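You operate a simulated robot arm through the tools that you are given. There is no shell and no other tool. Be economical: measure what you need, move in short steps, check, and stop when the job is done.

Carry out the task below with a simulated robot arm. There is one attempt and no reset: what you move stays moved.

TASK
Jog hook 4 to LOAD, swap its green s-hook for a bare one and start the chain.
Fine: the green one goes on the free board hook under COATED.

It is judged by the outcome, as a careful person would: the job done as asked, and still so three seconds after it is handed in. It fails if anything else is knocked over, pushed out of place, dropped, spilled or broken.

THE ROBOT
A 6-joint arm with a two-finger parallel gripper on a trunk, on a base that drives. Base frame: it is fixed to the floor where the robot stands at the start and does not move with it; the origin is under the middle of the robot, x ahead of it, y to its left, z up. Lengths are in mm, angles in rad, forces in N, time in s.
With the tool pointing down near the work surface it reaches from about 100 to 600 mm from the robot's upright axis, wherever it stands. Its first joint turns from -2.897 to 2.897 rad. Places, roughly: jog button [400, 0, 1100]; board hook [400, 2000, 1400]; start button [400, 100, 1200]; speed dial [400, -100, 1100]; red valve [400, -100, 800]; green s-hook [1000, 2250, 1250]; bare s-hook [500, 2250, 1250]. Payload 4.1 kg.
The tool frame sits at the grasp point between the pads (the TCP): z along the fingers, y along the line on which they close. The tips reach 23 mm beyond it. Largest opening 94 mm; finger width 38, thickness 10; the body of the gripper, 54 by 96 mm, starts 39 mm behind the TCP.
Orientation is told as [roll, pitch, yaw] about the base's x, y, z axes, in that order, counted from this pose: with the fingers straight down and closing along the base's y, the tool's x points along the base's -x, its y along +y and its z along -z.

THE INTERFACE
- The arm moves only by the tool apply_moves. Its argument "targets" is a list of rows, each an object (a shift or turn left out is 0, a gripper value left out holds the last) with "linear": the shift along the tool's x, y, z in units of 150 mm (1.0 is 150 mm), a list of three; "angular": the turn, a rotation vector about the tool's x, y, z in units of 60 degrees (1.0 is 60 degrees), a list of three; "fingers": the gripper command, from -1 (fully open) to 1 (shut), values between in proportion. In form: [{"linear": [tx, ty, tz], "angular": [ax, ay, az], "fingers": fingers}, ...]. A call has 1 to 10 rows; each row is the pose to reach, as a shift and turn from the pose commanded when the call began, along the tool's axes at that moment. A call with a number of a shift or a turn outside -1 to 1 is refused whole. Each row takes 0.2 s and may step no farther than 50 mm and 0.15 rad from the row before; otherwise, or with a gripper value out of range, the whole call is refused. A pose out of reach is approached as far as the arm can. The call stops where the force on the tool passes 90 N (or 10 N more than at its start, if that is more) or the arm is blocked; 0.2 s more then pass. Each finger travels about 45 mm/s and halts on what it meets, pressing with about 35 N; the grip force reading is that of the motor and also rises with nothing between the fingers. The clock runs only during rows and for 0.2 s after the last one: add rows that repeat a pose to give the fingers time. It gives the time, the measured TCP pose, the force on the tool (base axes), the opening and the grip force at its end, in the units of the frame above (readings bear some noise).
- Cameras (640 x 400 px; columns grow to the right, rows downward): "scene" is now at [15.8, 129.5, 1544.3]; the picture's right is [-0.44, -0.90, 0.00], its down [-0.56, 0.28, -0.78] and it looks along [0.70, -0.34, -0.63] (base axes); focal length 293 px, centre (320, 200). "wrist" rides on the gripper at [86, 16, -75] in the tool frame; the picture's right is [-0.18, 0.98, 0.00], its down [-0.58, -0.11, -0.81] and it looks along [-0.79, -0.15, 0.59] (tool axes); focal length 243 px, centre (320, 200). There is no depth. A picture from a camera that has moved, and an enlarged one, comes with that camera's place and axes in the base frame and with its lens.
- capture(camera): a new picture of that camera. It takes no simulated time.
- slide_trunk(by): slides the trunk up (or, below 0, down) by that many mm; the arm and the scene camera ride with it, the base frame stays. It gives what a move gives, with no picture.
- roll_base(legs): drives the robot by 1 to 6 legs, each [ahead, turn to the left] in mm and rad, along the robot's own axes; the way and the turn of a leg run together, so that a leg with both is an arc; at most 1500 mm and 3.142 rad a leg. The arm and the cameras ride along, it lands a little off, and it stops where it bumps. It gives what a move gives.
- aim_head(pan, tilt): turns the head with the scene camera to pan (to the left, within 2.705 rad either way) and tilt (down, from -0.506 to 1.204), counted from straight ahead of the robot. It gives what a move gives.
- inspect(camera, box): a new picture of the part [left, top, right, bottom] of that camera's present view, enlarged. It takes no simulated time.
- finish_job(): hands the job in; it is judged then, once.

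Go step by step. Nothing tells you exact positions but the pictures and the camera data: compare them with the known pose of the tool, close in by small moves and look again before you grip or let go. The budget is 120 turns and 90 pictures, counting those below and the enlarged ones. Unless the task says otherwise, let go and move clear before handing in, and close with one line.

The tools are called after "Emit:" as name(argument=value, ...) on one line, values as JSON. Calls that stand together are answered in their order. apply_moves: Moves the arm, as the interface text tells. Its arguments: {"type":"object","properties":{"targets":{"type":"array","items":{"type":"object","properties":{"linear":{"type":"array","items":{"type":"number"}},"angular":{"type":"array","items":{"type":"number"}},"fingers":{"type":"number"}}}}},"required":["targets"]} The other tools are called the same way: slide_trunk (by) slides the trunk up or down; roll_base (legs) drives the base; aim_head (pan, tilt) turns the head that bears the scene camera; capture (camera) takes a picture; inspect (camera, box) takes an enlarged picture of a part of a camera's view; finish_job () hands the job in.

At the start:

```text
time_s: 0.0
eef_pos: [285.2, 86.2, 1344.1]
ee_rot: [-0.001, -0.002, 0.0]
wrist_force: [-0.2, 0.0, 0.4]
gripper_width: 94.0
grasp_force: 0.1
trunk travel left (down, up): [-500.0, 90.0]
robot x, y, heading: [2.7, 0.3, -0.003]
head pan, tilt: [-0.459, 0.677]
```

scene: 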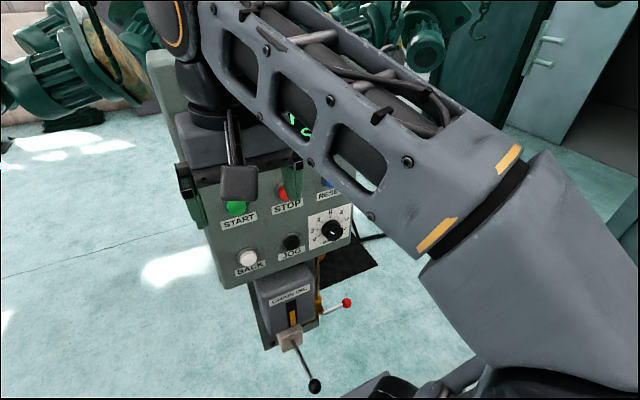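
wrist: 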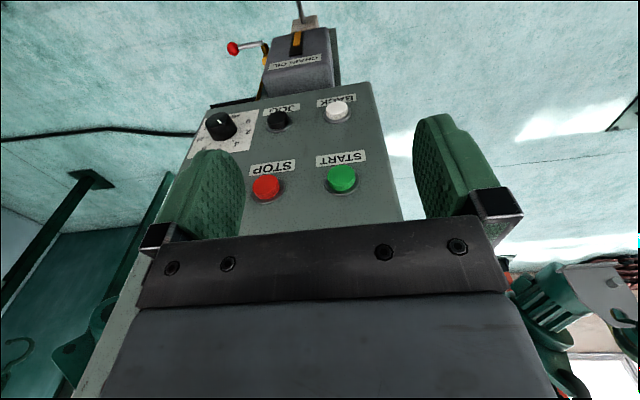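

I see a control panel ahead (START, STOP, RESET, BACK, JOG, a dial) with a display that the arm hides. I'll look around with the head first.

Emit:
aim_head(pan=0.3, tilt=0.3)

Emit:
capture(camera="scene")

Emit:
aim_head(pan=1.3, tilt=0.1)

Emit:
capture(camera="scene")

```text
time_s: 1.1
eef_pos: [284.7, 86.8, 1345.9]
ee_rot: [0.0, 0.001, -0.001]
wrist_force: [0.2, -0.3, 0.4]
gripper_width: 94.1
grasp_force: 0.1
trunk travel left (down, up): [-500.0, 90.0]
robot x, y, heading: [-2.2, 2.3, -0.002]
head pan, tilt: [0.3, 0.3]
```

```text
87 pictures are left
camera scene: at [28.1, 195.0, 1578.5], right [0.29, -0.96, 0.0], down [-0.28, -0.09, -0.96], along [0.91, 0.28, -0.3], focal length 293 px, centre (320, 200)
```

scene: 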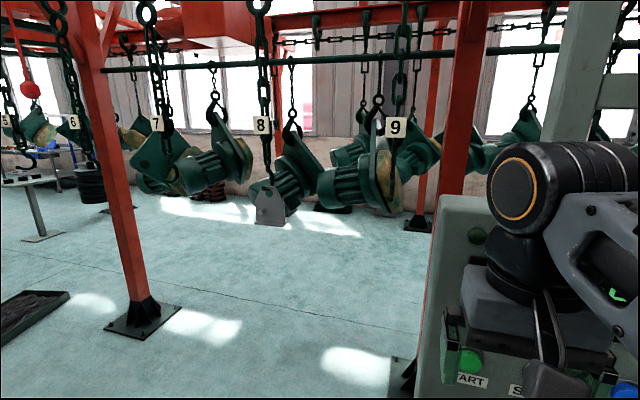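

```text
time_s: 2.4
eef_pos: [285.0, 86.3, 1345.1]
ee_rot: [0.0, 0.0, 0.0]
wrist_force: [-0.3, 0.2, -0.2]
gripper_width: 93.9
grasp_force: 0.0
trunk travel left (down, up): [-500.0, 90.0]
robot x, y, heading: [0.6, -3.0, -0.002]
head pan, tilt: [1.3, 0.099]
```

```text
86 pictures are left
camera scene: at [-36.5, 256.2, 1597.1], right [0.96, -0.27, 0.0], down [-0.03, -0.1, -0.99], along [0.27, 0.96, -0.1], focal length 293 px, centre (320, 200)
```

scene: 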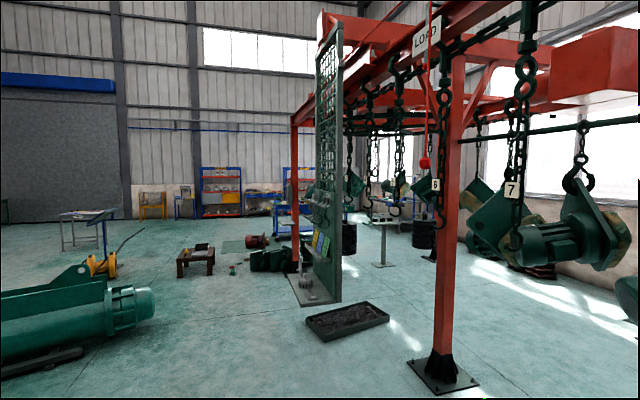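

Emit:
inspect(camera="scene", box=[300, 10, 560, 310])

Emit:
aim_head(pan=0.9, tilt=0.1)

Emit:
inspect(camera="scene", box=[100, 0, 500, 250])

```text
1.33 times, centred on (430, 160) of scene
camera zoom: at [-36.5, 256.2, 1597.1], right [0.96, -0.27, 0.0], down [-0.03, -0.1, -0.99], along [0.27, 0.96, -0.1], focal length 390 px, centre (173, 253)
```

zoom: 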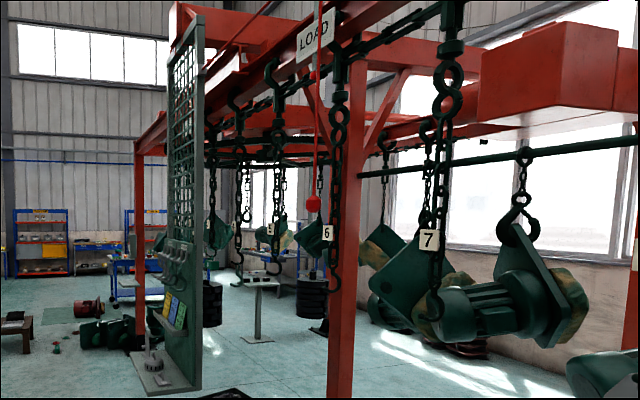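

```text
time_s: 3.2
eef_pos: [284.4, 87.2, 1344.1]
ee_rot: [0.0, 0.0, 0.0]
wrist_force: [-0.5, 0.6, -0.9]
gripper_width: 94.0
grasp_force: 0.1
trunk travel left (down, up): [-500.0, 90.0]
robot x, y, heading: [0.1, 0.1, 0.002]
head pan, tilt: [0.901, 0.099]
```

```text
1.60 times, centred on (300, 125) of scene
camera zoom: at [-4.0, 239.7, 1597.2], right [0.78, -0.62, 0.0], down [-0.06, -0.08, -1.0], along [0.62, 0.78, -0.1], focal length 468 px, centre (352, 320)
```

zoom: 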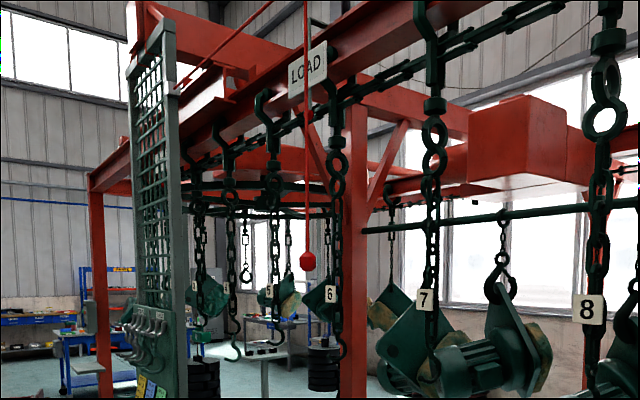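

The conveyor hooks run 5, 6, 7, 8, 9 towards me, with the LOAD sign near 5/6. I'll take a closer look at the panel with the wrist camera and from above.

Emit:
inspect(camera="wrist", box=[140, 0, 440, 240])

Emit:
aim_head(pan=-0.1, tilt=0.9)

Emit:
capture(camera="scene")

```text
1.67 times, centred on (290, 120) of wrist
camera zoom: at [198.1, 103.5, 1418.7], right [0.18, 0.98, 0.0], down [0.58, -0.11, 0.81], along [0.79, -0.15, -0.59], focal length 404 px, centre (370, 333)
```

zoom: 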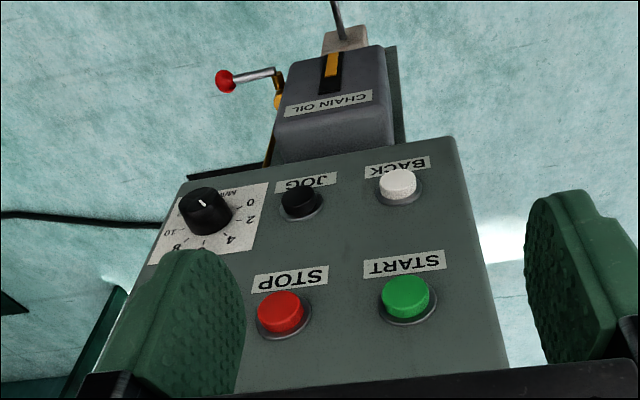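

```text
time_s: 4.5
eef_pos: [283.8, 87.1, 1345.0]
ee_rot: [0.001, 0.001, 0.0]
wrist_force: [0.8, 0.0, 0.1]
gripper_width: 93.9
grasp_force: 0.2
trunk travel left (down, up): [-500.0, 90.0]
robot x, y, heading: [1.7, 1.5, -0.002]
head pan, tilt: [-0.099, 0.901]
```

```text
82 pictures are left
camera scene: at [14.0, 160.0, 1526.3], right [-0.1, -1.0, 0.0], down [-0.78, 0.08, -0.62], along [0.62, -0.06, -0.78], focal length 293 px, centre (320, 200)
```

scene: 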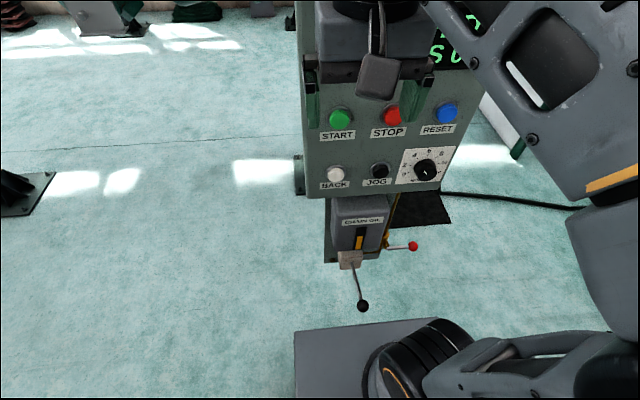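

The panel seems vertical at x≈400, with START near (390, 92, 1245) and JOG near (400, 4, 1117). I'll swing the fingers towards horizontal, closed, which also tips the wrist camera up at the display.

Emit:
apply_moves(targets=[{"linear": [0.1, 0, 0], "angular": [0, -0.14, 0], "fingers": 1}, {"linear": [0.2, 0, 0], "angular": [0, -0.28, 0], "fingers": 1}, {"linear": [0.3, 0, 0], "angular": [0, -0.42, 0], "fingers": 1}, {"linear": [0.4, 0, 0], "angular": [0, -0.56, 0], "fingers": 1}, {"linear": [0.4, 0, 0], "angular": [0, -0.7, 0], "fingers": 1}, {"linear": [0.4, 0, 0], "angular": [0, -0.84, 0], "fingers": 1}, {"linear": [0.4, 0, 0], "angular": [0, -0.98, 0], "fingers": 1}])

Emit:
capture(camera="wrist")

Emit:
capture(camera="scene")

```text
time_s: 6.1
eef_pos: [224.4, 87.3, 1343.6]
ee_rot: [0.003, -1.026, -0.003]
wrist_force: [-0.1, -0.6, 0.6]
gripper_width: 0.0
grasp_force: 35.3
trunk travel left (down, up): [-500.0, 90.0]
robot x, y, heading: [-0.8, 4.8, -0.0]
head pan, tilt: [-0.099, 0.901]
```

```text
81 pictures are left
camera wrist: at [115.7, 104.4, 1307.7], right [0.09, 0.98, 0.16], down [-0.39, -0.11, 0.91], along [0.92, -0.15, 0.37], focal length 243 px, centre (320, 200)
```

wrist: 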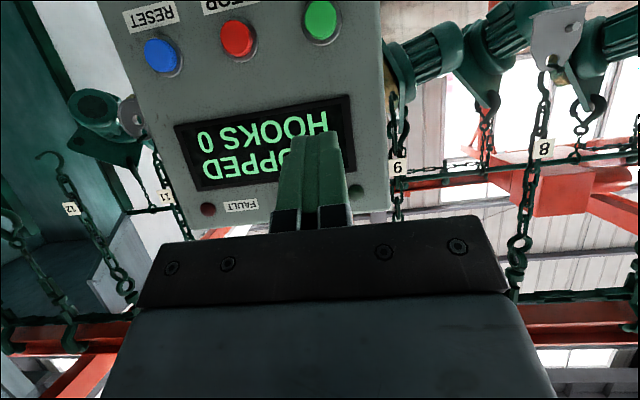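

```text
80 pictures are left
camera scene: at [14.1, 159.8, 1526.3], right [-0.1, -1.0, 0.0], down [-0.78, 0.08, -0.62], along [0.62, -0.06, -0.78], focal length 293 px, centre (320, 200)
```

scene: 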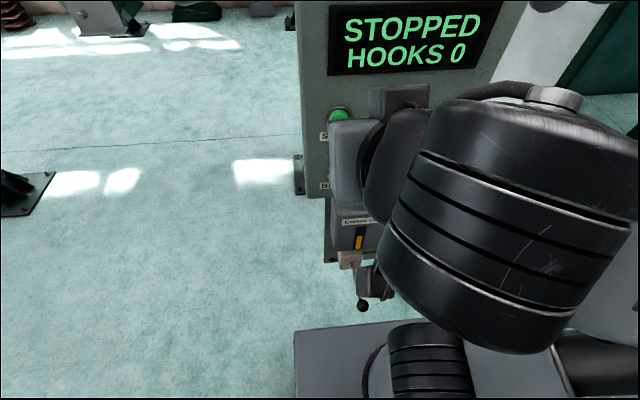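

The display reads STOPPED / HOOKS 0. I'll look closely at the LOAD station now.

Emit:
aim_head(pan=1.0, tilt=0.0)

Emit:
inspect(camera="scene", box=[200, 40, 360, 140])

Emit:
inspect(camera="scene", box=[200, 130, 360, 230])

```text
time_s: 7.5
eef_pos: [223.0, 88.2, 1343.7]
ee_rot: [0.001, -1.026, 0.001]
wrist_force: [0.1, -0.7, 0.6]
gripper_width: 0.0
grasp_force: 34.9
trunk travel left (down, up): [-500.0, 90.0]
robot x, y, heading: [2.1, -2.7, -0.005]
head pan, tilt: [1.0, 0.0]
```

```text
4.00 times, centred on (280, 90) of scene
camera zoom: at [-12.5, 243.1, 1606.2], right [0.84, -0.54, 0.0], down [0.0, 0.0, -1.0], along [0.54, 0.84, 0.0], focal length 1171 px, centre (480, 640)
```

zoom: 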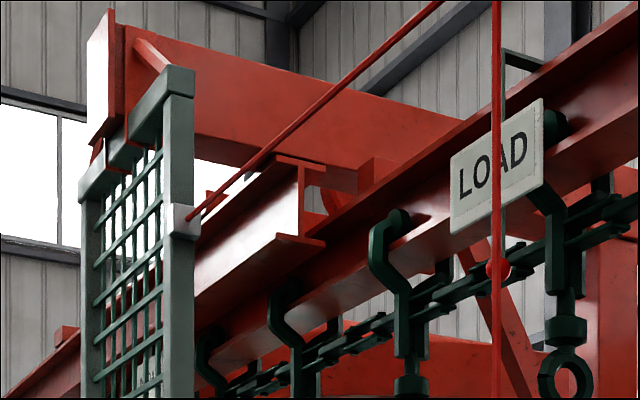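

```text
4.00 times, centred on (280, 180) of scene
camera zoom: at [-12.5, 243.1, 1606.2], right [0.84, -0.54, 0.0], down [0.0, 0.0, -1.0], along [0.54, 0.84, 0.0], focal length 1171 px, centre (480, 280)
```

zoom: 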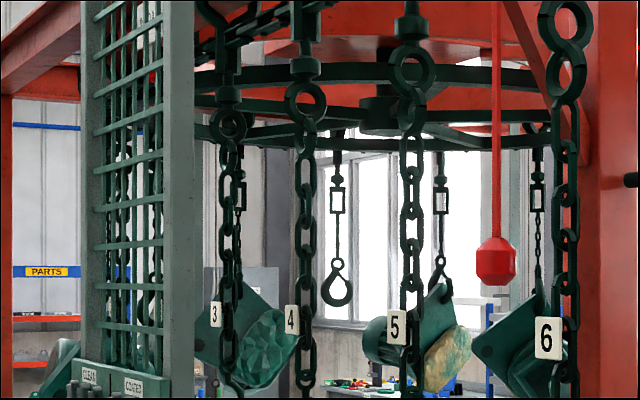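

Hook 4 is two places behind hook 6, and hook 6 looks nearest LOAD. I'll level the fingers and go to JOG.

Emit:
apply_moves(targets=[{"linear": [0, -0.14, 0], "angular": [0, -0.13, 0], "fingers": 1}, {"linear": [0, -0.28, 0], "angular": [0, -0.26, 0], "fingers": 1}, {"linear": [0, -0.42, 0], "angular": [0, -0.39, 0], "fingers": 1}, {"linear": [0, -0.553, 0], "angular": [0, -0.52, 0], "fingers": 1}])

Emit:
slide_trunk(by=-200)

Emit:
capture(camera="wrist")

Emit:
aim_head(pan=-0.1, tilt=0.7)

Emit:
capture(camera="scene")

```text
time_s: 8.4
eef_pos: [232.6, 7.6, 1346.2]
ee_rot: [2.67, -1.57, -2.673]
wrist_force: [-0.4, 0.6, -0.1]
gripper_width: 0.0
grasp_force: 35.3
out of reach, approached as far as the arm can: row 4
trunk travel left (down, up): [-500.0, 90.0]
robot x, y, heading: [-0.4, 0.8, -0.001]
head pan, tilt: [1.0, 0.0]
```

```text
time_s: 10.6
eef_pos: [232.7, 7.4, 1145.5]
ee_rot: [-2.786, -1.571, 2.787]
wrist_force: [-0.4, -0.7, -0.7]
gripper_width: 0.1
grasp_force: 35.1
trunk travel left (down, up): [-300.0, 290.0]
robot x, y, heading: [0.9, -0.2, -0.002]
head pan, tilt: [1.0, 0.0]
```

```text
77 pictures are left
camera wrist: at [158.4, 23.9, 1058.2], right [0.0, 0.98, 0.18], down [-0.81, -0.11, 0.58], along [0.59, -0.15, 0.79], focal length 243 px, centre (320, 200)
```

wrist: 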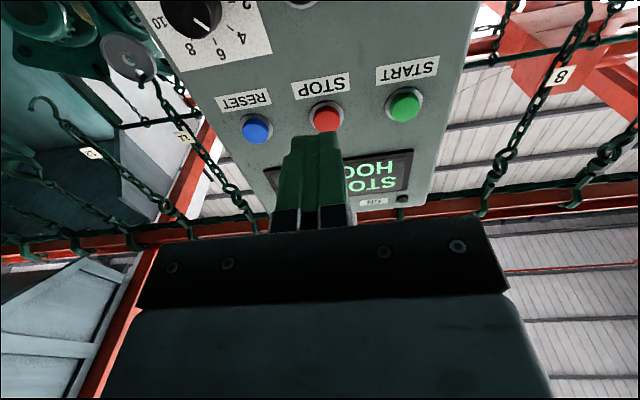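

```text
time_s: 11.9
eef_pos: [232.5, 7.1, 1145.1]
ee_rot: [-2.489, -1.571, 2.486]
wrist_force: [-0.5, 0.2, 0.4]
gripper_width: 0.3
grasp_force: 35.0
trunk travel left (down, up): [-300.0, 290.0]
robot x, y, heading: [-2.6, -3.0, -0.001]
head pan, tilt: [-0.099, 0.7]
```

```text
76 pictures are left
camera scene: at [23.4, 159.0, 1342.4], right [-0.1, -1.0, 0.0], down [-0.64, 0.06, -0.77], along [0.76, -0.08, -0.64], focal length 293 px, centre (320, 200)
```

scene: 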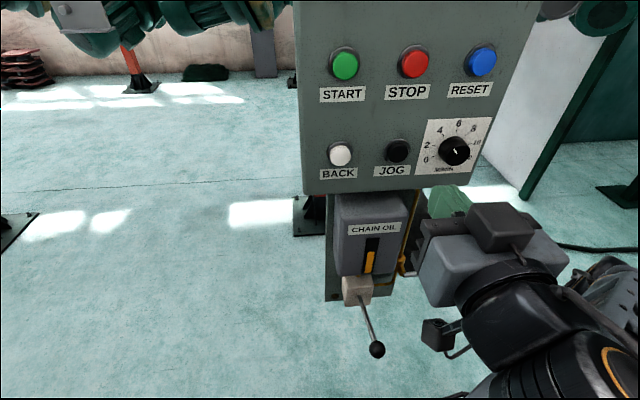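

The buttons are clear now: JOG is around (415, -5, 1102) and START around (413, 90, 1238). I'll move in front of JOG.

Emit:
apply_moves(targets=[{"linear": [0.14, -0.03, 0.2], "fingers": 1}, {"linear": [0.28, -0.067, 0.4], "fingers": 1}, {"linear": [0.28, -0.067, 0.7], "fingers": 1}, {"linear": [0.28, -0.067, 0.8], "fingers": 1}])

Emit:
capture(camera="scene")

```text
time_s: 12.9
eef_pos: [233.3, 7.4, 1145.4]
ee_rot: [-2.564, -1.571, 2.563]
wrist_force: [0.2, -0.3, 0.0]
gripper_width: 0.0
grasp_force: 35.2
out of reach, approached as far as the arm can: row 1, 2, 3, 4
trunk travel left (down, up): [-300.0, 290.0]
robot x, y, heading: [0.6, -1.3, 0.001]
head pan, tilt: [-0.099, 0.7]
```

```text
75 pictures are left
camera scene: at [23.4, 159.0, 1342.4], right [-0.1, -1.0, 0.0], down [-0.64, 0.06, -0.76], along [0.76, -0.08, -0.64], focal length 293 px, centre (320, 200)
```

scene: 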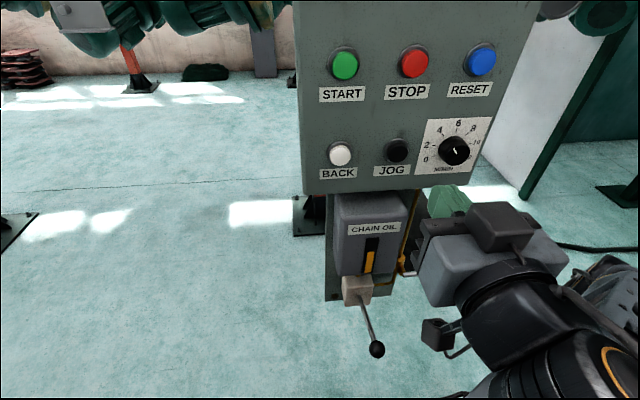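

The arm reports out of reach at exactly horizontal, which is likely a wrist limit. I'll ease the pitch back some.

Emit:
apply_moves(targets=[{"linear": [0, 0, 0], "angular": [0, 0.14, 0], "fingers": 1}, {"linear": [0, 0, 0.1], "angular": [0, 0.28, 0], "fingers": 1}, {"linear": [0, 0, 0.3], "angular": [0, 0.28, 0], "fingers": 1}])

```text
time_s: 13.8
eef_pos: [233.2, 11.1, 1130.2]
ee_rot: [-0.323, -1.28, 0.334]
wrist_force: [-0.9, 0.7, -0.2]
gripper_width: 0.0
grasp_force: 35.0
out of reach, approached as far as the arm can: row 2, 3
trunk travel left (down, up): [-300.0, 290.0]
robot x, y, heading: [-1.5, 2.7, 0.003]
head pan, tilt: [-0.099, 0.7]
```

The TCP is probably too close to the robot's axis for a forward-pointing tool. I'll back the base up 200 mm and extend the arm.

Emit:
roll_base(legs=[[-200, 0]])

Emit:
apply_moves(targets=[{"linear": [0, 0, 0.25], "fingers": 1}, {"linear": [0, 0, 0.5], "fingers": 1}, {"linear": [0, 0, 0.75], "fingers": 1}])

Emit:
capture(camera="scene")

```text
time_s: 15.3
eef_pos: [39.6, 10.1, 1129.5]
ee_rot: [-0.321, -1.282, 0.329]
wrist_force: [0.4, 0.0, 0.0]
gripper_width: 0.0
grasp_force: 34.4
trunk travel left (down, up): [-300.0, 290.0]
robot x, y, heading: [-196.8, 2.6, -0.004]
head pan, tilt: [-0.099, 0.7]
```

```text
time_s: 16.1
eef_pos: [40.9, 10.2, 1128.9]
ee_rot: [-0.321, -1.28, 0.327]
wrist_force: [-0.5, 0.3, -0.1]
gripper_width: 0.1
grasp_force: 34.7
out of reach, approached as far as the arm can: row 1, 2, 3
trunk travel left (down, up): [-300.0, 290.0]
robot x, y, heading: [-193.7, 0.1, -0.002]
head pan, tilt: [-0.099, 0.7]
```

```text
74 pictures are left
camera scene: at [-171.4, 159.1, 1342.4], right [-0.1, -0.99, 0.0], down [-0.64, 0.07, -0.77], along [0.76, -0.08, -0.64], focal length 293 px, centre (320, 200)
```

scene: 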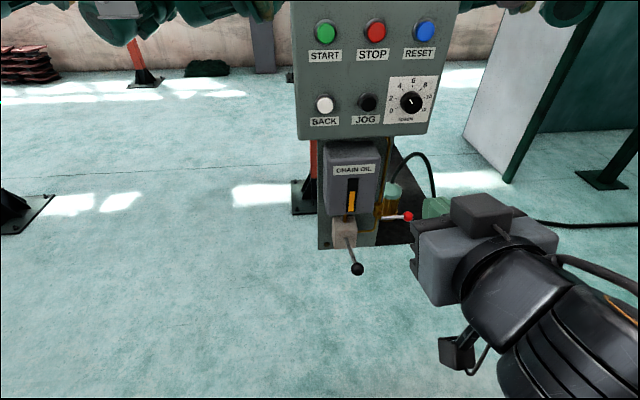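

Emit:
apply_moves(targets=[{"angular": [0, 0.14, 0], "fingers": 1}, {"angular": [0, 0.28, 0], "fingers": 1}, {"angular": [0, 0.42, 0], "fingers": 1}])

```text
time_s: 16.8
eef_pos: [35.0, 53.2, 1136.4]
ee_rot: [-0.148, -0.959, 0.398]
wrist_force: [0.1, -0.2, 0.1]
gripper_width: 0.1
grasp_force: 35.1
trunk travel left (down, up): [-300.0, 290.0]
robot x, y, heading: [-194.4, -1.1, -0.002]
head pan, tilt: [-0.099, 0.7]
stopped in row 3: the arm was blocked; the commanded pose is now the measured one
```

Emit:
apply_moves(targets=[{"linear": [-0.17, 0, 0.25], "fingers": 1}, {"linear": [-0.34, 0, 0.5], "fingers": 1}, {"linear": [-0.51, 0, 0.75], "fingers": 1}])

Emit:
capture(camera="scene")

```text
time_s: 17.2
eef_pos: [34.7, 113.3, 1140.9]
ee_rot: [-0.144, -0.985, 0.688]
wrist_force: [-1.8, -0.6, 0.7]
gripper_width: 0.0
grasp_force: 34.9
trunk travel left (down, up): [-300.0, 290.0]
robot x, y, heading: [-194.1, -2.6, -0.004]
head pan, tilt: [-0.099, 0.7]
stopped in row 2: the arm was blocked; the commanded pose is now the measured one
```

```text
73 pictures are left
camera scene: at [-172.4, 157.7, 1343.6], right [-0.1, -0.99, 0.0], down [-0.64, 0.07, -0.77], along [0.76, -0.08, -0.64], focal length 293 px, centre (320, 200)
```

scene: 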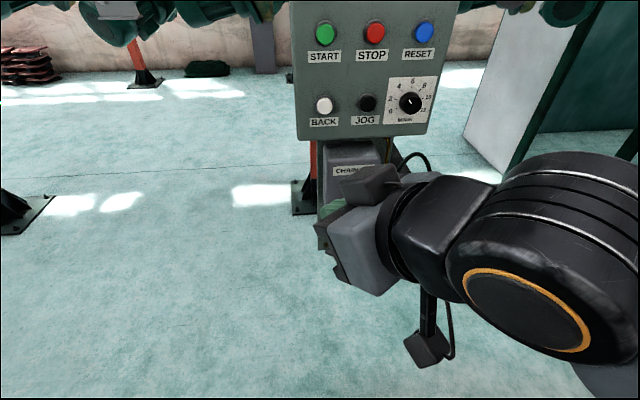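

Emit:
apply_moves(targets=[{"linear": [-0.085, -0.107, 0.146], "fingers": 1}, {"linear": [-0.17, -0.214, 0.292], "fingers": 1}, {"linear": [-0.255, -0.321, 0.438], "fingers": 1}, {"linear": [-0.34, -0.428, 0.584], "fingers": 1}])

```text
time_s: 17.7
eef_pos: [25.7, 159.8, 1145.2]
ee_rot: [-0.151, -1.003, 0.96]
wrist_force: [-0.5, -0.3, -0.6]
gripper_width: 0.1
grasp_force: 34.8
trunk travel left (down, up): [-300.0, 290.0]
robot x, y, heading: [-198.9, 1.0, 0.0]
head pan, tilt: [-0.099, 0.7]
stopped in row 2: the arm was blocked; the commanded pose is now the measured one
```

Emit:
aim_head(pan=-0.3, tilt=1.2)

Emit:
capture(camera="scene")

```text
time_s: 18.6
eef_pos: [25.5, 160.0, 1144.4]
ee_rot: [-0.15, -1.001, 0.962]
wrist_force: [-0.3, -0.5, 0.4]
gripper_width: 0.0
grasp_force: 35.1
trunk travel left (down, up): [-300.0, 290.0]
robot x, y, heading: [-195.5, -2.3, -0.002]
head pan, tilt: [-0.3, 1.201]
```

```text
72 pictures are left
camera scene: at [-202.8, 151.1, 1306.5], right [-0.3, -0.95, 0.0], down [-0.89, 0.28, -0.36], along [0.35, -0.11, -0.93], focal length 293 px, centre (320, 200)
```

scene: 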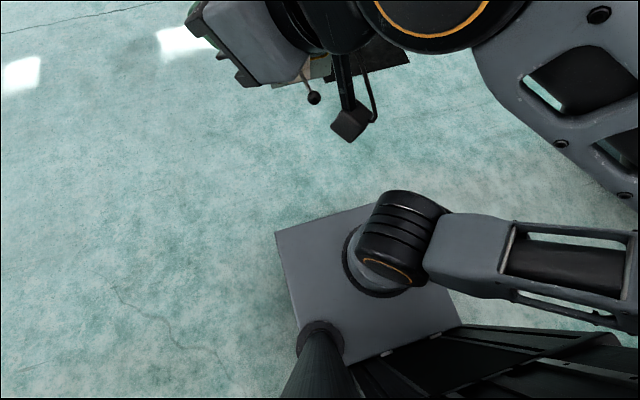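

The arm is folded with its elbow out to the right. I'll return the tool to pointing down, extend forward there, and then tilt.

Emit:
apply_moves(targets=[{"angular": [0, 0.09, 0], "fingers": 1}, {"angular": [0, 0.18, 0], "fingers": 1}, {"angular": [0, 0.27, 0], "fingers": 1}, {"angular": [0, 0.36, 0], "fingers": 1}, {"angular": [0, 0.45, 0], "fingers": 1}, {"angular": [0, 0.54, 0], "fingers": 1}, {"angular": [0, 0.63, 0], "fingers": 1}, {"angular": [0, 0.72, 0], "fingers": 1}, {"angular": [0, 0.81, 0], "fingers": 1}, {"angular": [0, 0.9, 0], "fingers": 1}])

```text
time_s: 20.8
eef_pos: [25.7, 160.2, 1145.0]
ee_rot: [-0.081, -0.063, 0.839]
wrist_force: [-0.2, -1.3, 1.1]
gripper_width: 0.0
grasp_force: 34.5
trunk travel left (down, up): [-300.0, 290.0]
robot x, y, heading: [-195.5, 1.7, 0.004]
head pan, tilt: [-0.3, 1.201]
```

Emit:
apply_moves(targets=[{"linear": [-0.015, -0.1, 0], "angular": [0.0, 0, 0.1], "fingers": 1}, {"linear": [-0.03, -0.2, 0], "angular": [0.0, 0, 0.2], "fingers": 1}, {"linear": [-0.045, -0.3, 0], "angular": [0.0, 0, 0.3], "fingers": 1}, {"linear": [-0.06, -0.4, 0], "angular": [0.0, 0, 0.4], "fingers": 1}, {"linear": [-0.075, -0.5, 0], "angular": [0.0, 0, 0.5], "fingers": 1}, {"linear": [-0.09, -0.6, 0], "angular": [0.0, 0, 0.6], "fingers": 1}, {"linear": [-0.1, -0.7, 0], "angular": [0.0, 0, 0.7], "fingers": 1}, {"linear": [-0.12, -0.8, 0], "angular": [0.0, 0, 0.8], "fingers": 1}])

```text
time_s: 22.6
eef_pos: [127.4, 94.8, 1155.0]
ee_rot: [-0.006, -0.102, -0.004]
wrist_force: [0.0, 0.1, 0.0]
gripper_width: 0.0
grasp_force: 34.8
trunk travel left (down, up): [-300.0, 290.0]
robot x, y, heading: [-194.9, 3.5, -0.002]
head pan, tilt: [-0.3, 1.201]
```

Emit:
apply_moves(targets=[{"linear": [-0.16, -0.13, 0], "fingers": 1}, {"linear": [-0.32, -0.26, 0], "fingers": 1}, {"linear": [-0.48, -0.39, 0], "fingers": 1}, {"linear": [-0.64, -0.52, 0], "fingers": 1}, {"linear": [-0.8, -0.65, 0], "fingers": 1}])

Emit:
apply_moves(targets=[{"angular": [0, -0.1, 0], "fingers": 1}, {"angular": [0, -0.2, 0], "fingers": 1}, {"angular": [0, -0.3, 0], "fingers": 1}, {"angular": [0, -0.4, 0], "fingers": 1}, {"angular": [0, -0.5, 0], "fingers": 1}, {"angular": [0, -0.6, 0], "fingers": 1}, {"angular": [0, -0.7, 0], "fingers": 1}, {"angular": [0, -0.8, 0], "fingers": 1}, {"angular": [0, -0.9, 0], "fingers": 1}])

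```text
time_s: 23.8
eef_pos: [245.1, -7.4, 1166.8]
ee_rot: [-0.008, -0.102, -0.004]
wrist_force: [0.1, 1.3, 0.8]
gripper_width: 0.0
grasp_force: 34.9
trunk travel left (down, up): [-300.0, 290.0]
robot x, y, heading: [-195.9, 3.3, -0.006]
head pan, tilt: [-0.3, 1.201]
```

```text
time_s: 25.8
eef_pos: [244.7, -4.1, 1168.2]
ee_rot: [-0.013, -1.048, 0.01]
wrist_force: [0.2, 1.0, 0.3]
gripper_width: 0.1
grasp_force: 34.7
trunk travel left (down, up): [-300.0, 290.0]
robot x, y, heading: [-195.0, -0.2, -0.002]
head pan, tilt: [-0.3, 1.201]
```

Emit:
apply_moves(targets=[{"linear": [-0.05, 0, 0.09], "angular": [0, -0.09, 0], "fingers": 1}, {"linear": [-0.1, 0, 0.18], "angular": [0, -0.18, 0], "fingers": 1}, {"linear": [-0.15, 0, 0.26], "angular": [0, -0.27, 0], "fingers": 1}, {"linear": [-0.2, 0, 0.346], "angular": [0, -0.36, 0], "fingers": 1}])

Emit:
aim_head(pan=-0.1, tilt=0.65)

Emit:
capture(camera="scene")

```text
time_s: 26.8
eef_pos: [304.4, -4.2, 1168.9]
ee_rot: [-0.048, -1.424, 0.043]
wrist_force: [0.5, 0.2, -0.3]
gripper_width: 0.0
grasp_force: 34.2
trunk travel left (down, up): [-300.0, 290.0]
robot x, y, heading: [-193.0, -2.1, -0.004]
head pan, tilt: [-0.3, 1.201]
```

```text
time_s: 27.8
eef_pos: [304.4, -3.8, 1168.9]
ee_rot: [-0.047, -1.422, 0.044]
wrist_force: [-0.5, 0.3, -0.1]
gripper_width: 0.1
grasp_force: 35.4
trunk travel left (down, up): [-300.0, 290.0]
robot x, y, heading: [-193.2, 2.4, -0.003]
head pan, tilt: [-0.099, 0.649]
```

```text
71 pictures are left
camera scene: at [-169.9, 159.0, 1346.7], right [-0.1, -0.99, 0.0], down [-0.6, 0.06, -0.8], along [0.79, -0.08, -0.61], focal length 293 px, centre (320, 200)
```

scene: 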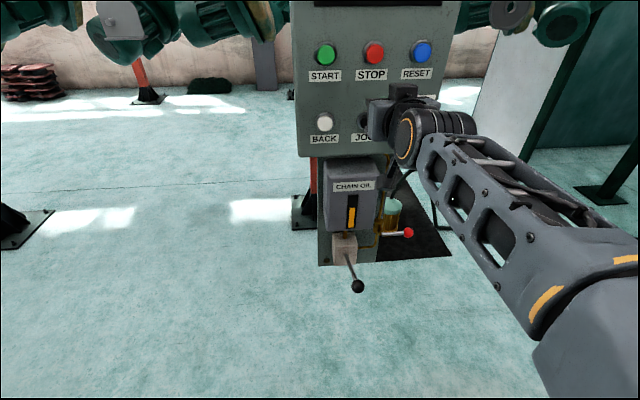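

This posture works. JOG is near (400, 0, 1110); I'll line up and close in.

Emit:
apply_moves(targets=[{"linear": [0.12, 0.01, 0.0], "fingers": 1}, {"linear": [0.25, 0.02, 0.1], "fingers": 1}, {"linear": [0.385, 0.02, 0.2], "fingers": 1}, {"linear": [0.385, 0.02, 0.35], "fingers": 1}])

Emit:
capture(camera="wrist")

Emit:
inspect(camera="scene", box=[280, 0, 480, 200])

```text
time_s: 28.8
eef_pos: [350.1, -1.2, 1101.5]
ee_rot: [-0.046, -1.42, 0.043]
wrist_force: [-0.2, 0.6, -0.4]
gripper_width: 0.0
grasp_force: 35.0
trunk travel left (down, up): [-300.0, 290.0]
robot x, y, heading: [-196.6, 2.1, -0.002]
head pan, tilt: [-0.099, 0.649]
```

```text
70 pictures are left
camera wrist: at [263.3, 15.3, 1025.0], right [0.03, 0.98, 0.18], down [-0.71, -0.1, 0.69], along [0.7, -0.15, 0.7], focal length 243 px, centre (320, 200)
```

wrist: 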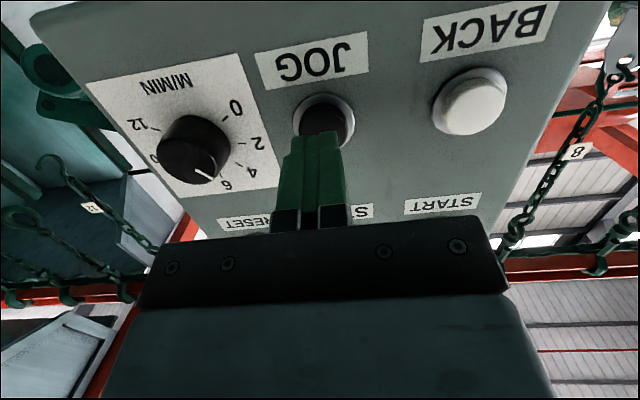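

```text
2.00 times, centred on (380, 100) of scene
camera zoom: at [-170.0, 159.0, 1346.7], right [-0.1, -0.99, 0.0], down [-0.6, 0.06, -0.8], along [0.79, -0.08, -0.6], focal length 586 px, centre (200, 400)
```

zoom: 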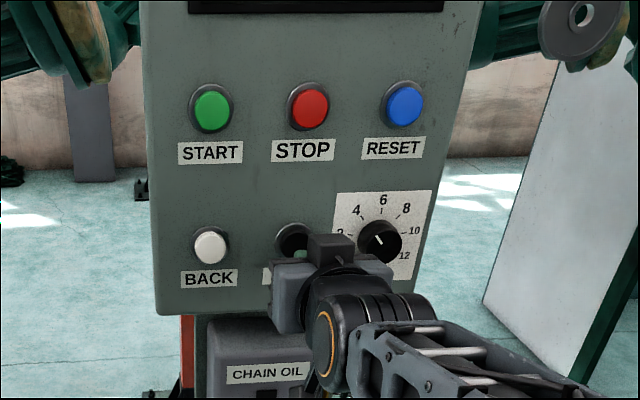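

Emit:
apply_moves(targets=[{"linear": [0, 0.013, 0.04], "fingers": 1}, {"linear": [0, 0.013, 0.08], "fingers": 1}])

Emit:
inspect(camera="wrist", box=[220, 40, 420, 240])

```text
time_s: 29.4
eef_pos: [362.5, 1.0, 1100.9]
ee_rot: [-0.049, -1.422, 0.043]
wrist_force: [-1.4, 0.8, -0.4]
gripper_width: 0.0
grasp_force: 34.6
trunk travel left (down, up): [-300.0, 290.0]
robot x, y, heading: [-196.5, -0.6, -0.001]
head pan, tilt: [-0.099, 0.649]
```

```text
2.00 times, centred on (320, 140) of wrist
camera zoom: at [275.5, 16.2, 1025.4], right [0.03, 0.98, 0.18], down [-0.71, -0.1, 0.69], along [0.7, -0.15, 0.7], focal length 485 px, centre (320, 320)
```

zoom: 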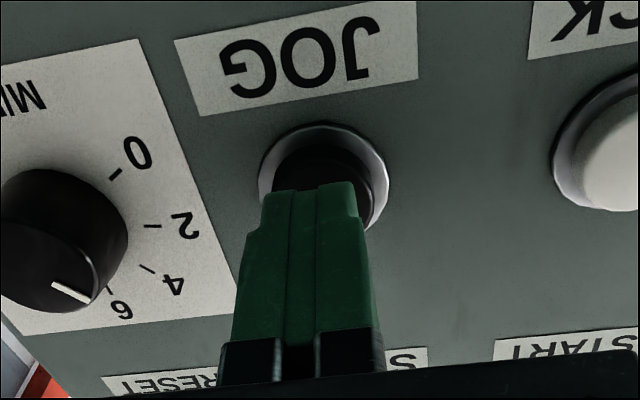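

Emit:
apply_moves(targets=[{"linear": [0, 0.01, 0.02], "fingers": 1}, {"linear": [0, 0.01, 0.04], "fingers": 1}])

Emit:
aim_head(pan=-0.1, tilt=0.45)

Emit:
capture(camera="scene")

```text
time_s: 30.0
eef_pos: [366.9, 2.7, 1099.6]
ee_rot: [-0.047, -1.423, 0.045]
wrist_force: [0.7, 0.0, 0.3]
gripper_width: 0.0
grasp_force: 35.0
trunk travel left (down, up): [-300.0, 290.0]
robot x, y, heading: [-196.3, 1.2, -0.003]
head pan, tilt: [-0.099, 0.649]
```

```text
time_s: 30.7
eef_pos: [367.7, 1.9, 1099.0]
ee_rot: [-0.046, -1.422, 0.043]
wrist_force: [-0.2, -0.5, 0.4]
gripper_width: 0.0
grasp_force: 35.0
trunk travel left (down, up): [-300.0, 290.0]
robot x, y, heading: [-195.3, -1.7, -0.004]
head pan, tilt: [-0.099, 0.45]
```

```text
67 pictures are left
camera scene: at [-164.8, 158.5, 1364.5], right [-0.1, -0.99, 0.0], down [-0.43, 0.04, -0.9], along [0.9, -0.09, -0.44], focal length 293 px, centre (320, 200)
```

scene: 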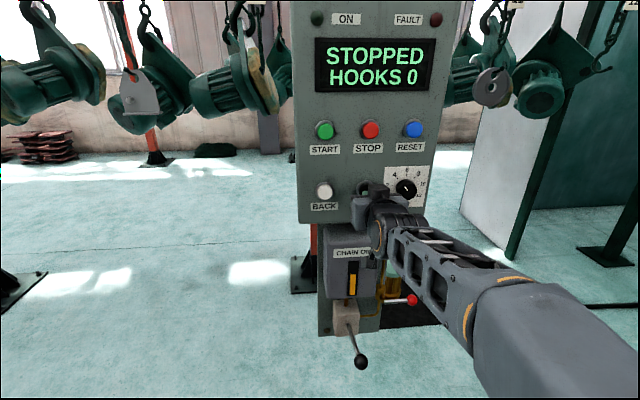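

Emit:
apply_moves(targets=[{"linear": [0, 0, 0.02], "fingers": 1}, {"linear": [0, 0, 0.04], "fingers": 1}])

Emit:
apply_moves(targets=[{"linear": [0, 0, 0.02], "fingers": 1}])

Emit:
capture(camera="scene")

```text
time_s: 31.3
eef_pos: [372.1, 0.2, 1098.1]
ee_rot: [-0.047, -1.423, 0.043]
wrist_force: [0.3, -0.8, -0.3]
gripper_width: 0.0
grasp_force: 34.9
trunk travel left (down, up): [-300.0, 290.0]
robot x, y, heading: [-194.2, -2.4, -0.008]
head pan, tilt: [-0.099, 0.45]
```

```text
time_s: 31.7
eef_pos: [374.6, 1.1, 1100.3]
ee_rot: [-0.054, -1.421, 0.051]
wrist_force: [-0.2, 0.8, 0.5]
gripper_width: 0.0
grasp_force: 34.8
trunk travel left (down, up): [-300.0, 290.0]
robot x, y, heading: [-193.4, 2.1, 0.001]
head pan, tilt: [-0.099, 0.45]
```

```text
66 pictures are left
camera scene: at [-164.8, 158.5, 1364.6], right [-0.1, -0.99, 0.0], down [-0.43, 0.04, -0.9], along [0.9, -0.09, -0.44], focal length 293 px, centre (320, 200)
```

scene: 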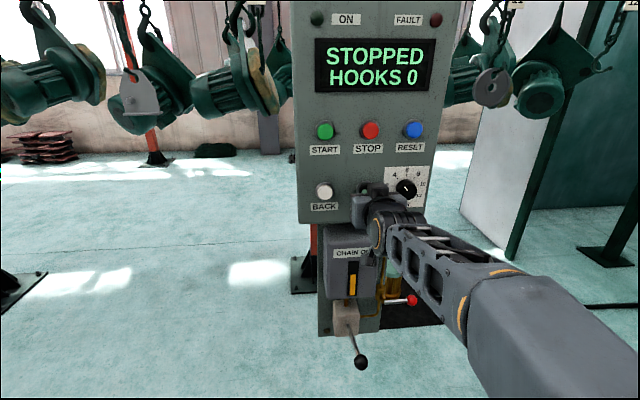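

Emit:
apply_moves(targets=[{"linear": [0, 0, 0.02], "fingers": 1}, {"linear": [0, 0, 0.04], "fingers": 1}])

Emit:
apply_moves(targets=[{"linear": [0, 0, 0.02], "fingers": 1}])

Emit:
inspect(camera="wrist", box=[220, 40, 420, 240])

```text
time_s: 32.3
eef_pos: [379.6, 1.4, 1097.8]
ee_rot: [-0.05, -1.424, 0.049]
wrist_force: [-5.3, 0.9, 1.5]
gripper_width: 0.1
grasp_force: 34.9
trunk travel left (down, up): [-300.0, 290.0]
robot x, y, heading: [-197.9, 2.6, -0.001]
head pan, tilt: [-0.099, 0.45]
```

```text
time_s: 32.7
eef_pos: [381.3, 2.4, 1099.0]
ee_rot: [-0.052, -1.424, 0.047]
wrist_force: [-14.2, 0.3, 1.0]
gripper_width: 0.0
grasp_force: 35.0
trunk travel left (down, up): [-300.0, 290.0]
robot x, y, heading: [-194.1, 0.6, 0.0]
head pan, tilt: [-0.099, 0.45]
```

```text
2.00 times, centred on (320, 140) of wrist
camera zoom: at [295.7, 17.6, 1022.8], right [0.03, 0.98, 0.17], down [-0.71, -0.1, 0.69], along [0.7, -0.15, 0.7], focal length 485 px, centre (320, 320)
```

zoom: 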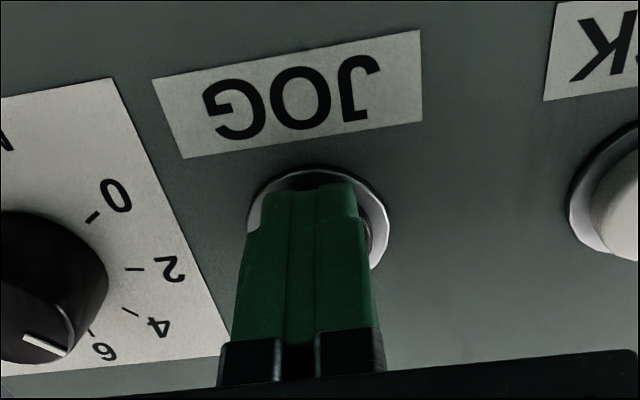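

Contact now, at 14 N. I'll check the display.

Emit:
capture(camera="scene")

```text
64 pictures are left
camera scene: at [-167.1, 158.6, 1364.6], right [-0.1, -0.99, 0.0], down [-0.43, 0.04, -0.9], along [0.9, -0.09, -0.43], focal length 293 px, centre (320, 200)
```

scene: 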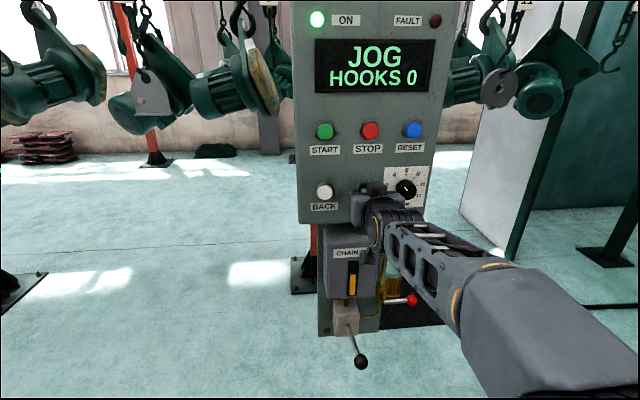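

JOG is running. I'll look at LOAD while it's held.

Emit:
aim_head(pan=0.85, tilt=0.05)

Emit:
inspect(camera="scene", box=[140, 20, 460, 220])

```text
time_s: 34.0
eef_pos: [382.6, 0.8, 1097.7]
ee_rot: [-0.049, -1.423, 0.049]
wrist_force: [-16.8, 0.7, -1.1]
gripper_width: 0.0
grasp_force: 35.2
trunk travel left (down, up): [-300.0, 290.0]
robot x, y, heading: [-195.6, -1.4, 0.001]
head pan, tilt: [0.85, 0.051]
```

```text
2.00 times, centred on (300, 120) of scene
camera zoom: at [-198.2, 236.3, 1401.6], right [0.75, -0.66, 0.0], down [-0.03, -0.04, -1.0], along [0.66, 0.75, -0.05], focal length 586 px, centre (360, 360)
```

zoom: 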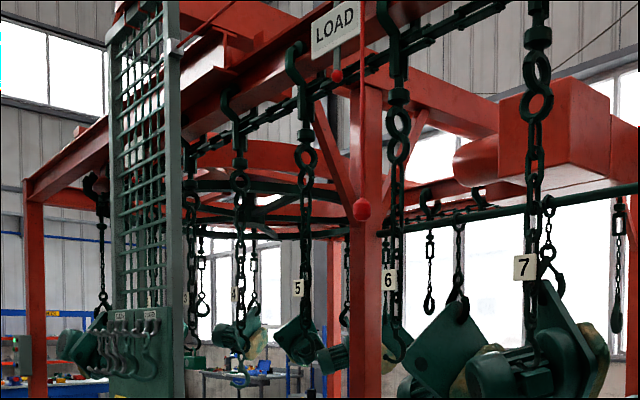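

Emit:
apply_moves(targets=[{"fingers": 1}, {"fingers": 1}, {"fingers": 1}, {"fingers": 1}, {"fingers": 1}, {"fingers": 1}, {"fingers": 1}, {"fingers": 1}, {"fingers": 1}, {"fingers": 1}])

Emit:
inspect(camera="scene", box=[140, 20, 460, 220])

```text
time_s: 36.2
eef_pos: [383.8, 1.4, 1099.7]
ee_rot: [-0.049, -1.423, 0.047]
wrist_force: [-16.5, 0.3, -0.8]
gripper_width: 0.0
grasp_force: 35.2
trunk travel left (down, up): [-300.0, 290.0]
robot x, y, heading: [-195.9, -1.6, -0.003]
head pan, tilt: [0.85, 0.051]
```

```text
2.00 times, centred on (300, 120) of scene
camera zoom: at [-198.2, 236.3, 1401.6], right [0.75, -0.66, 0.0], down [-0.03, -0.04, -1.0], along [0.66, 0.75, -0.05], focal length 586 px, centre (360, 360)
```

zoom: 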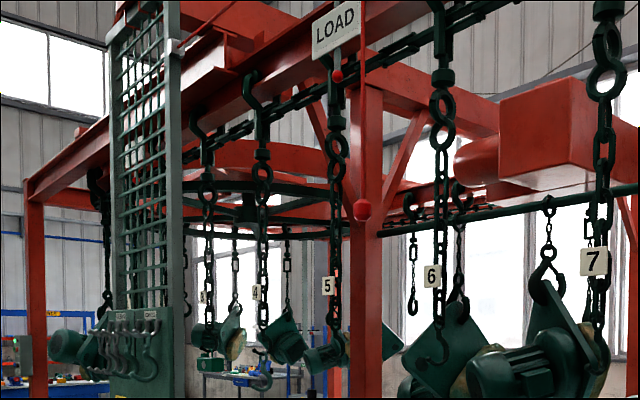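

The chain runs toward me while JOG is held. LOAD has a red pointer ball at about (797, 1463). Hook 4 needs about 7 s more, so I'll hold 4.4 s and check.

Emit:
apply_moves(targets=[{"fingers": 1}, {"fingers": 1}, {"fingers": 1}, {"fingers": 1}, {"fingers": 1}, {"fingers": 1}, {"fingers": 1}, {"fingers": 1}, {"fingers": 1}, {"fingers": 1}])

Emit:
apply_moves(targets=[{"fingers": 1}, {"fingers": 1}, {"fingers": 1}, {"fingers": 1}, {"fingers": 1}, {"fingers": 1}, {"fingers": 1}, {"fingers": 1}, {"fingers": 1}, {"fingers": 1}])

Emit:
inspect(camera="scene", box=[140, 20, 460, 220])

```text
time_s: 38.4
eef_pos: [381.8, 1.4, 1097.8]
ee_rot: [-0.048, -1.423, 0.045]
wrist_force: [-17.0, 0.8, -0.3]
gripper_width: 0.0
grasp_force: 34.7
trunk travel left (down, up): [-300.0, 290.0]
robot x, y, heading: [-192.1, 1.3, -0.004]
head pan, tilt: [0.85, 0.051]
```

```text
time_s: 40.6
eef_pos: [382.5, 0.6, 1099.5]
ee_rot: [-0.047, -1.424, 0.045]
wrist_force: [-15.9, 0.7, 0.1]
gripper_width: 0.2
grasp_force: 34.6
trunk travel left (down, up): [-300.0, 290.0]
robot x, y, heading: [-192.6, -0.3, -0.002]
head pan, tilt: [0.85, 0.051]
```

```text
2.00 times, centred on (300, 120) of scene
camera zoom: at [-198.3, 236.3, 1401.6], right [0.75, -0.66, 0.0], down [-0.03, -0.04, -1.0], along [0.66, 0.75, -0.05], focal length 586 px, centre (360, 360)
```

zoom: 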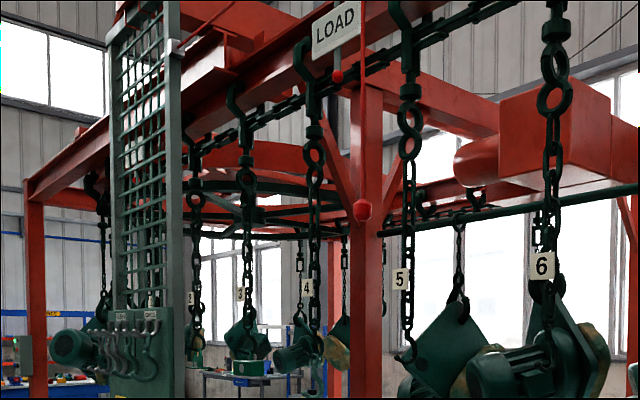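

Emit:
apply_moves(targets=[{"fingers": 1}, {"fingers": 1}, {"fingers": 1}, {"fingers": 1}, {"fingers": 1}, {"fingers": 1}, {"fingers": 1}, {"fingers": 1}])

Emit:
apply_moves(targets=[{"linear": [0, 0, -0.15], "fingers": 1}])

Emit:
inspect(camera="scene", box=[240, 20, 400, 120])

Emit:
inspect(camera="scene", box=[200, 100, 400, 225])

```text
time_s: 42.4
eef_pos: [382.4, 2.6, 1099.0]
ee_rot: [-0.048, -1.425, 0.045]
wrist_force: [-16.3, 0.7, 0.8]
gripper_width: 0.0
grasp_force: 35.1
trunk travel left (down, up): [-300.0, 290.0]
robot x, y, heading: [-197.7, -1.7, -0.001]
head pan, tilt: [0.85, 0.051]
```

```text
time_s: 42.8
eef_pos: [362.2, 1.8, 1100.0]
ee_rot: [-0.044, -1.424, 0.041]
wrist_force: [0.7, -0.4, 0.1]
gripper_width: 0.0
grasp_force: 34.5
trunk travel left (down, up): [-300.0, 290.0]
robot x, y, heading: [-195.4, -0.4, -0.001]
head pan, tilt: [0.85, 0.051]
```

```text
4.00 times, centred on (320, 70) of scene
camera zoom: at [-195.6, 236.2, 1401.6], right [0.75, -0.66, 0.0], down [-0.03, -0.04, -1.0], along [0.66, 0.75, -0.05], focal length 1171 px, centre (320, 720)
```

zoom: 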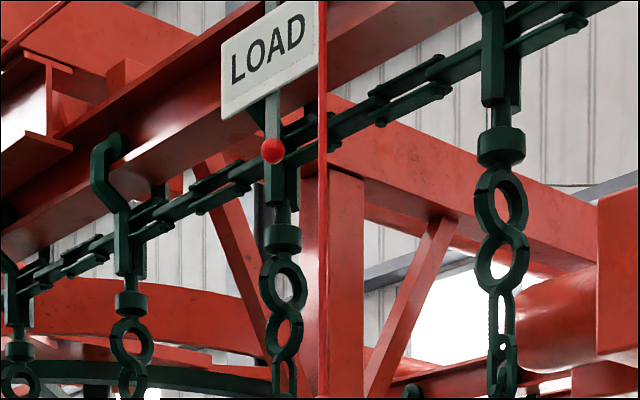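

```text
3.20 times, centred on (300, 162) of scene
camera zoom: at [-195.6, 236.2, 1401.6], right [0.75, -0.66, 0.0], down [-0.03, -0.04, -1.0], along [0.66, 0.75, -0.05], focal length 937 px, centre (384, 320)
```

zoom: 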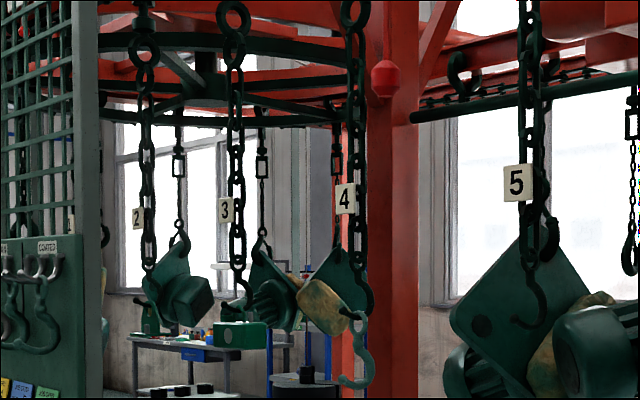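

Hook 4 now carries the green S-hook and is close to the pointer. I'll back off and raise the trunk to get a vertical baseline and measure the remaining offset.

Emit:
apply_moves(targets=[{"linear": [0, 0, -0.25], "fingers": 1}, {"linear": [0, 0, -0.4], "fingers": 1}])

Emit:
slide_trunk(by=280)

Emit:
inspect(camera="scene", box=[240, 50, 400, 150])

Emit:
inspect(camera="scene", box=[200, 150, 400, 275])

```text
time_s: 43.4
eef_pos: [301.6, -2.1, 1109.3]
ee_rot: [-0.044, -1.422, 0.039]
wrist_force: [-0.4, -0.4, 0.2]
gripper_width: 0.0
grasp_force: 35.1
trunk travel left (down, up): [-300.0, 290.0]
robot x, y, heading: [-196.6, 3.1, -0.003]
head pan, tilt: [0.85, 0.051]
```

```text
time_s: 46.2
eef_pos: [301.8, -1.6, 1390.1]
ee_rot: [-0.047, -1.422, 0.044]
wrist_force: [-0.1, 0.4, -0.5]
gripper_width: 0.0
grasp_force: 35.0
trunk travel left (down, up): [-580.0, 10.0]
robot x, y, heading: [-194.5, -3.2, -0.002]
head pan, tilt: [0.85, 0.051]
```

```text
4.00 times, centred on (320, 100) of scene
camera zoom: at [-195.9, 236.2, 1681.6], right [0.75, -0.66, 0.0], down [-0.03, -0.04, -1.0], along [0.66, 0.75, -0.05], focal length 1171 px, centre (320, 600)
```

zoom: 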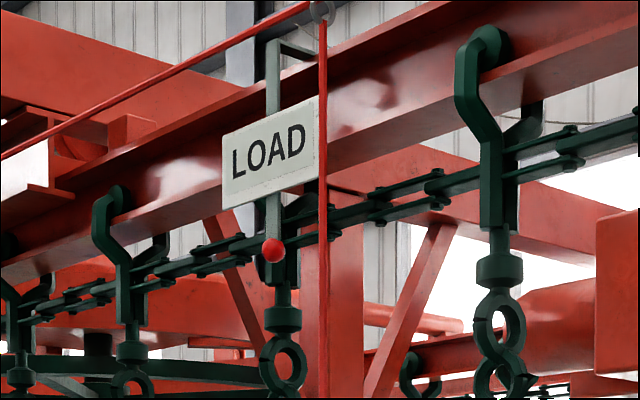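

```text
3.20 times, centred on (300, 212) of scene
camera zoom: at [-195.9, 236.2, 1681.6], right [0.75, -0.66, 0.0], down [-0.03, -0.04, -1.0], along [0.66, 0.75, -0.05], focal length 937 px, centre (384, 160)
```

zoom: 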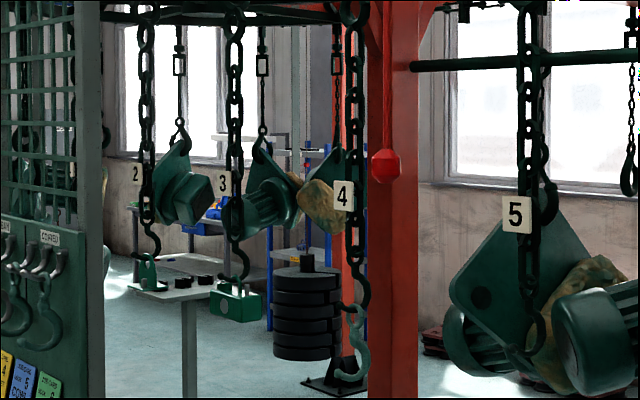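

Hook 4 is at about y=1525–1535, the pointer at about y=1440, and the chain runs at about 66 mm/s. That needs roughly 1.3 s more of JOG.

Emit:
slide_trunk(by=-280)

Emit:
apply_moves(targets=[{"linear": [0, 0.01, 0.2], "fingers": 1}, {"linear": [0.01, 0.02, 0.4], "fingers": 1}, {"linear": [0.01, 0.02, 0.47], "fingers": 1}])

```text
time_s: 49.0
eef_pos: [302.5, -2.5, 1110.3]
ee_rot: [-0.048, -1.422, 0.044]
wrist_force: [0.6, -0.3, 1.0]
gripper_width: 0.0
grasp_force: 34.5
trunk travel left (down, up): [-300.0, 290.0]
robot x, y, heading: [-196.8, -3.1, -0.009]
head pan, tilt: [0.85, 0.051]
```

```text
time_s: 49.8
eef_pos: [370.5, -0.0, 1097.9]
ee_rot: [-0.051, -1.422, 0.047]
wrist_force: [-0.3, -0.7, 0.2]
gripper_width: 0.0
grasp_force: 34.8
trunk travel left (down, up): [-300.0, 290.0]
robot x, y, heading: [-193.5, -0.4, -0.001]
head pan, tilt: [0.85, 0.051]
```

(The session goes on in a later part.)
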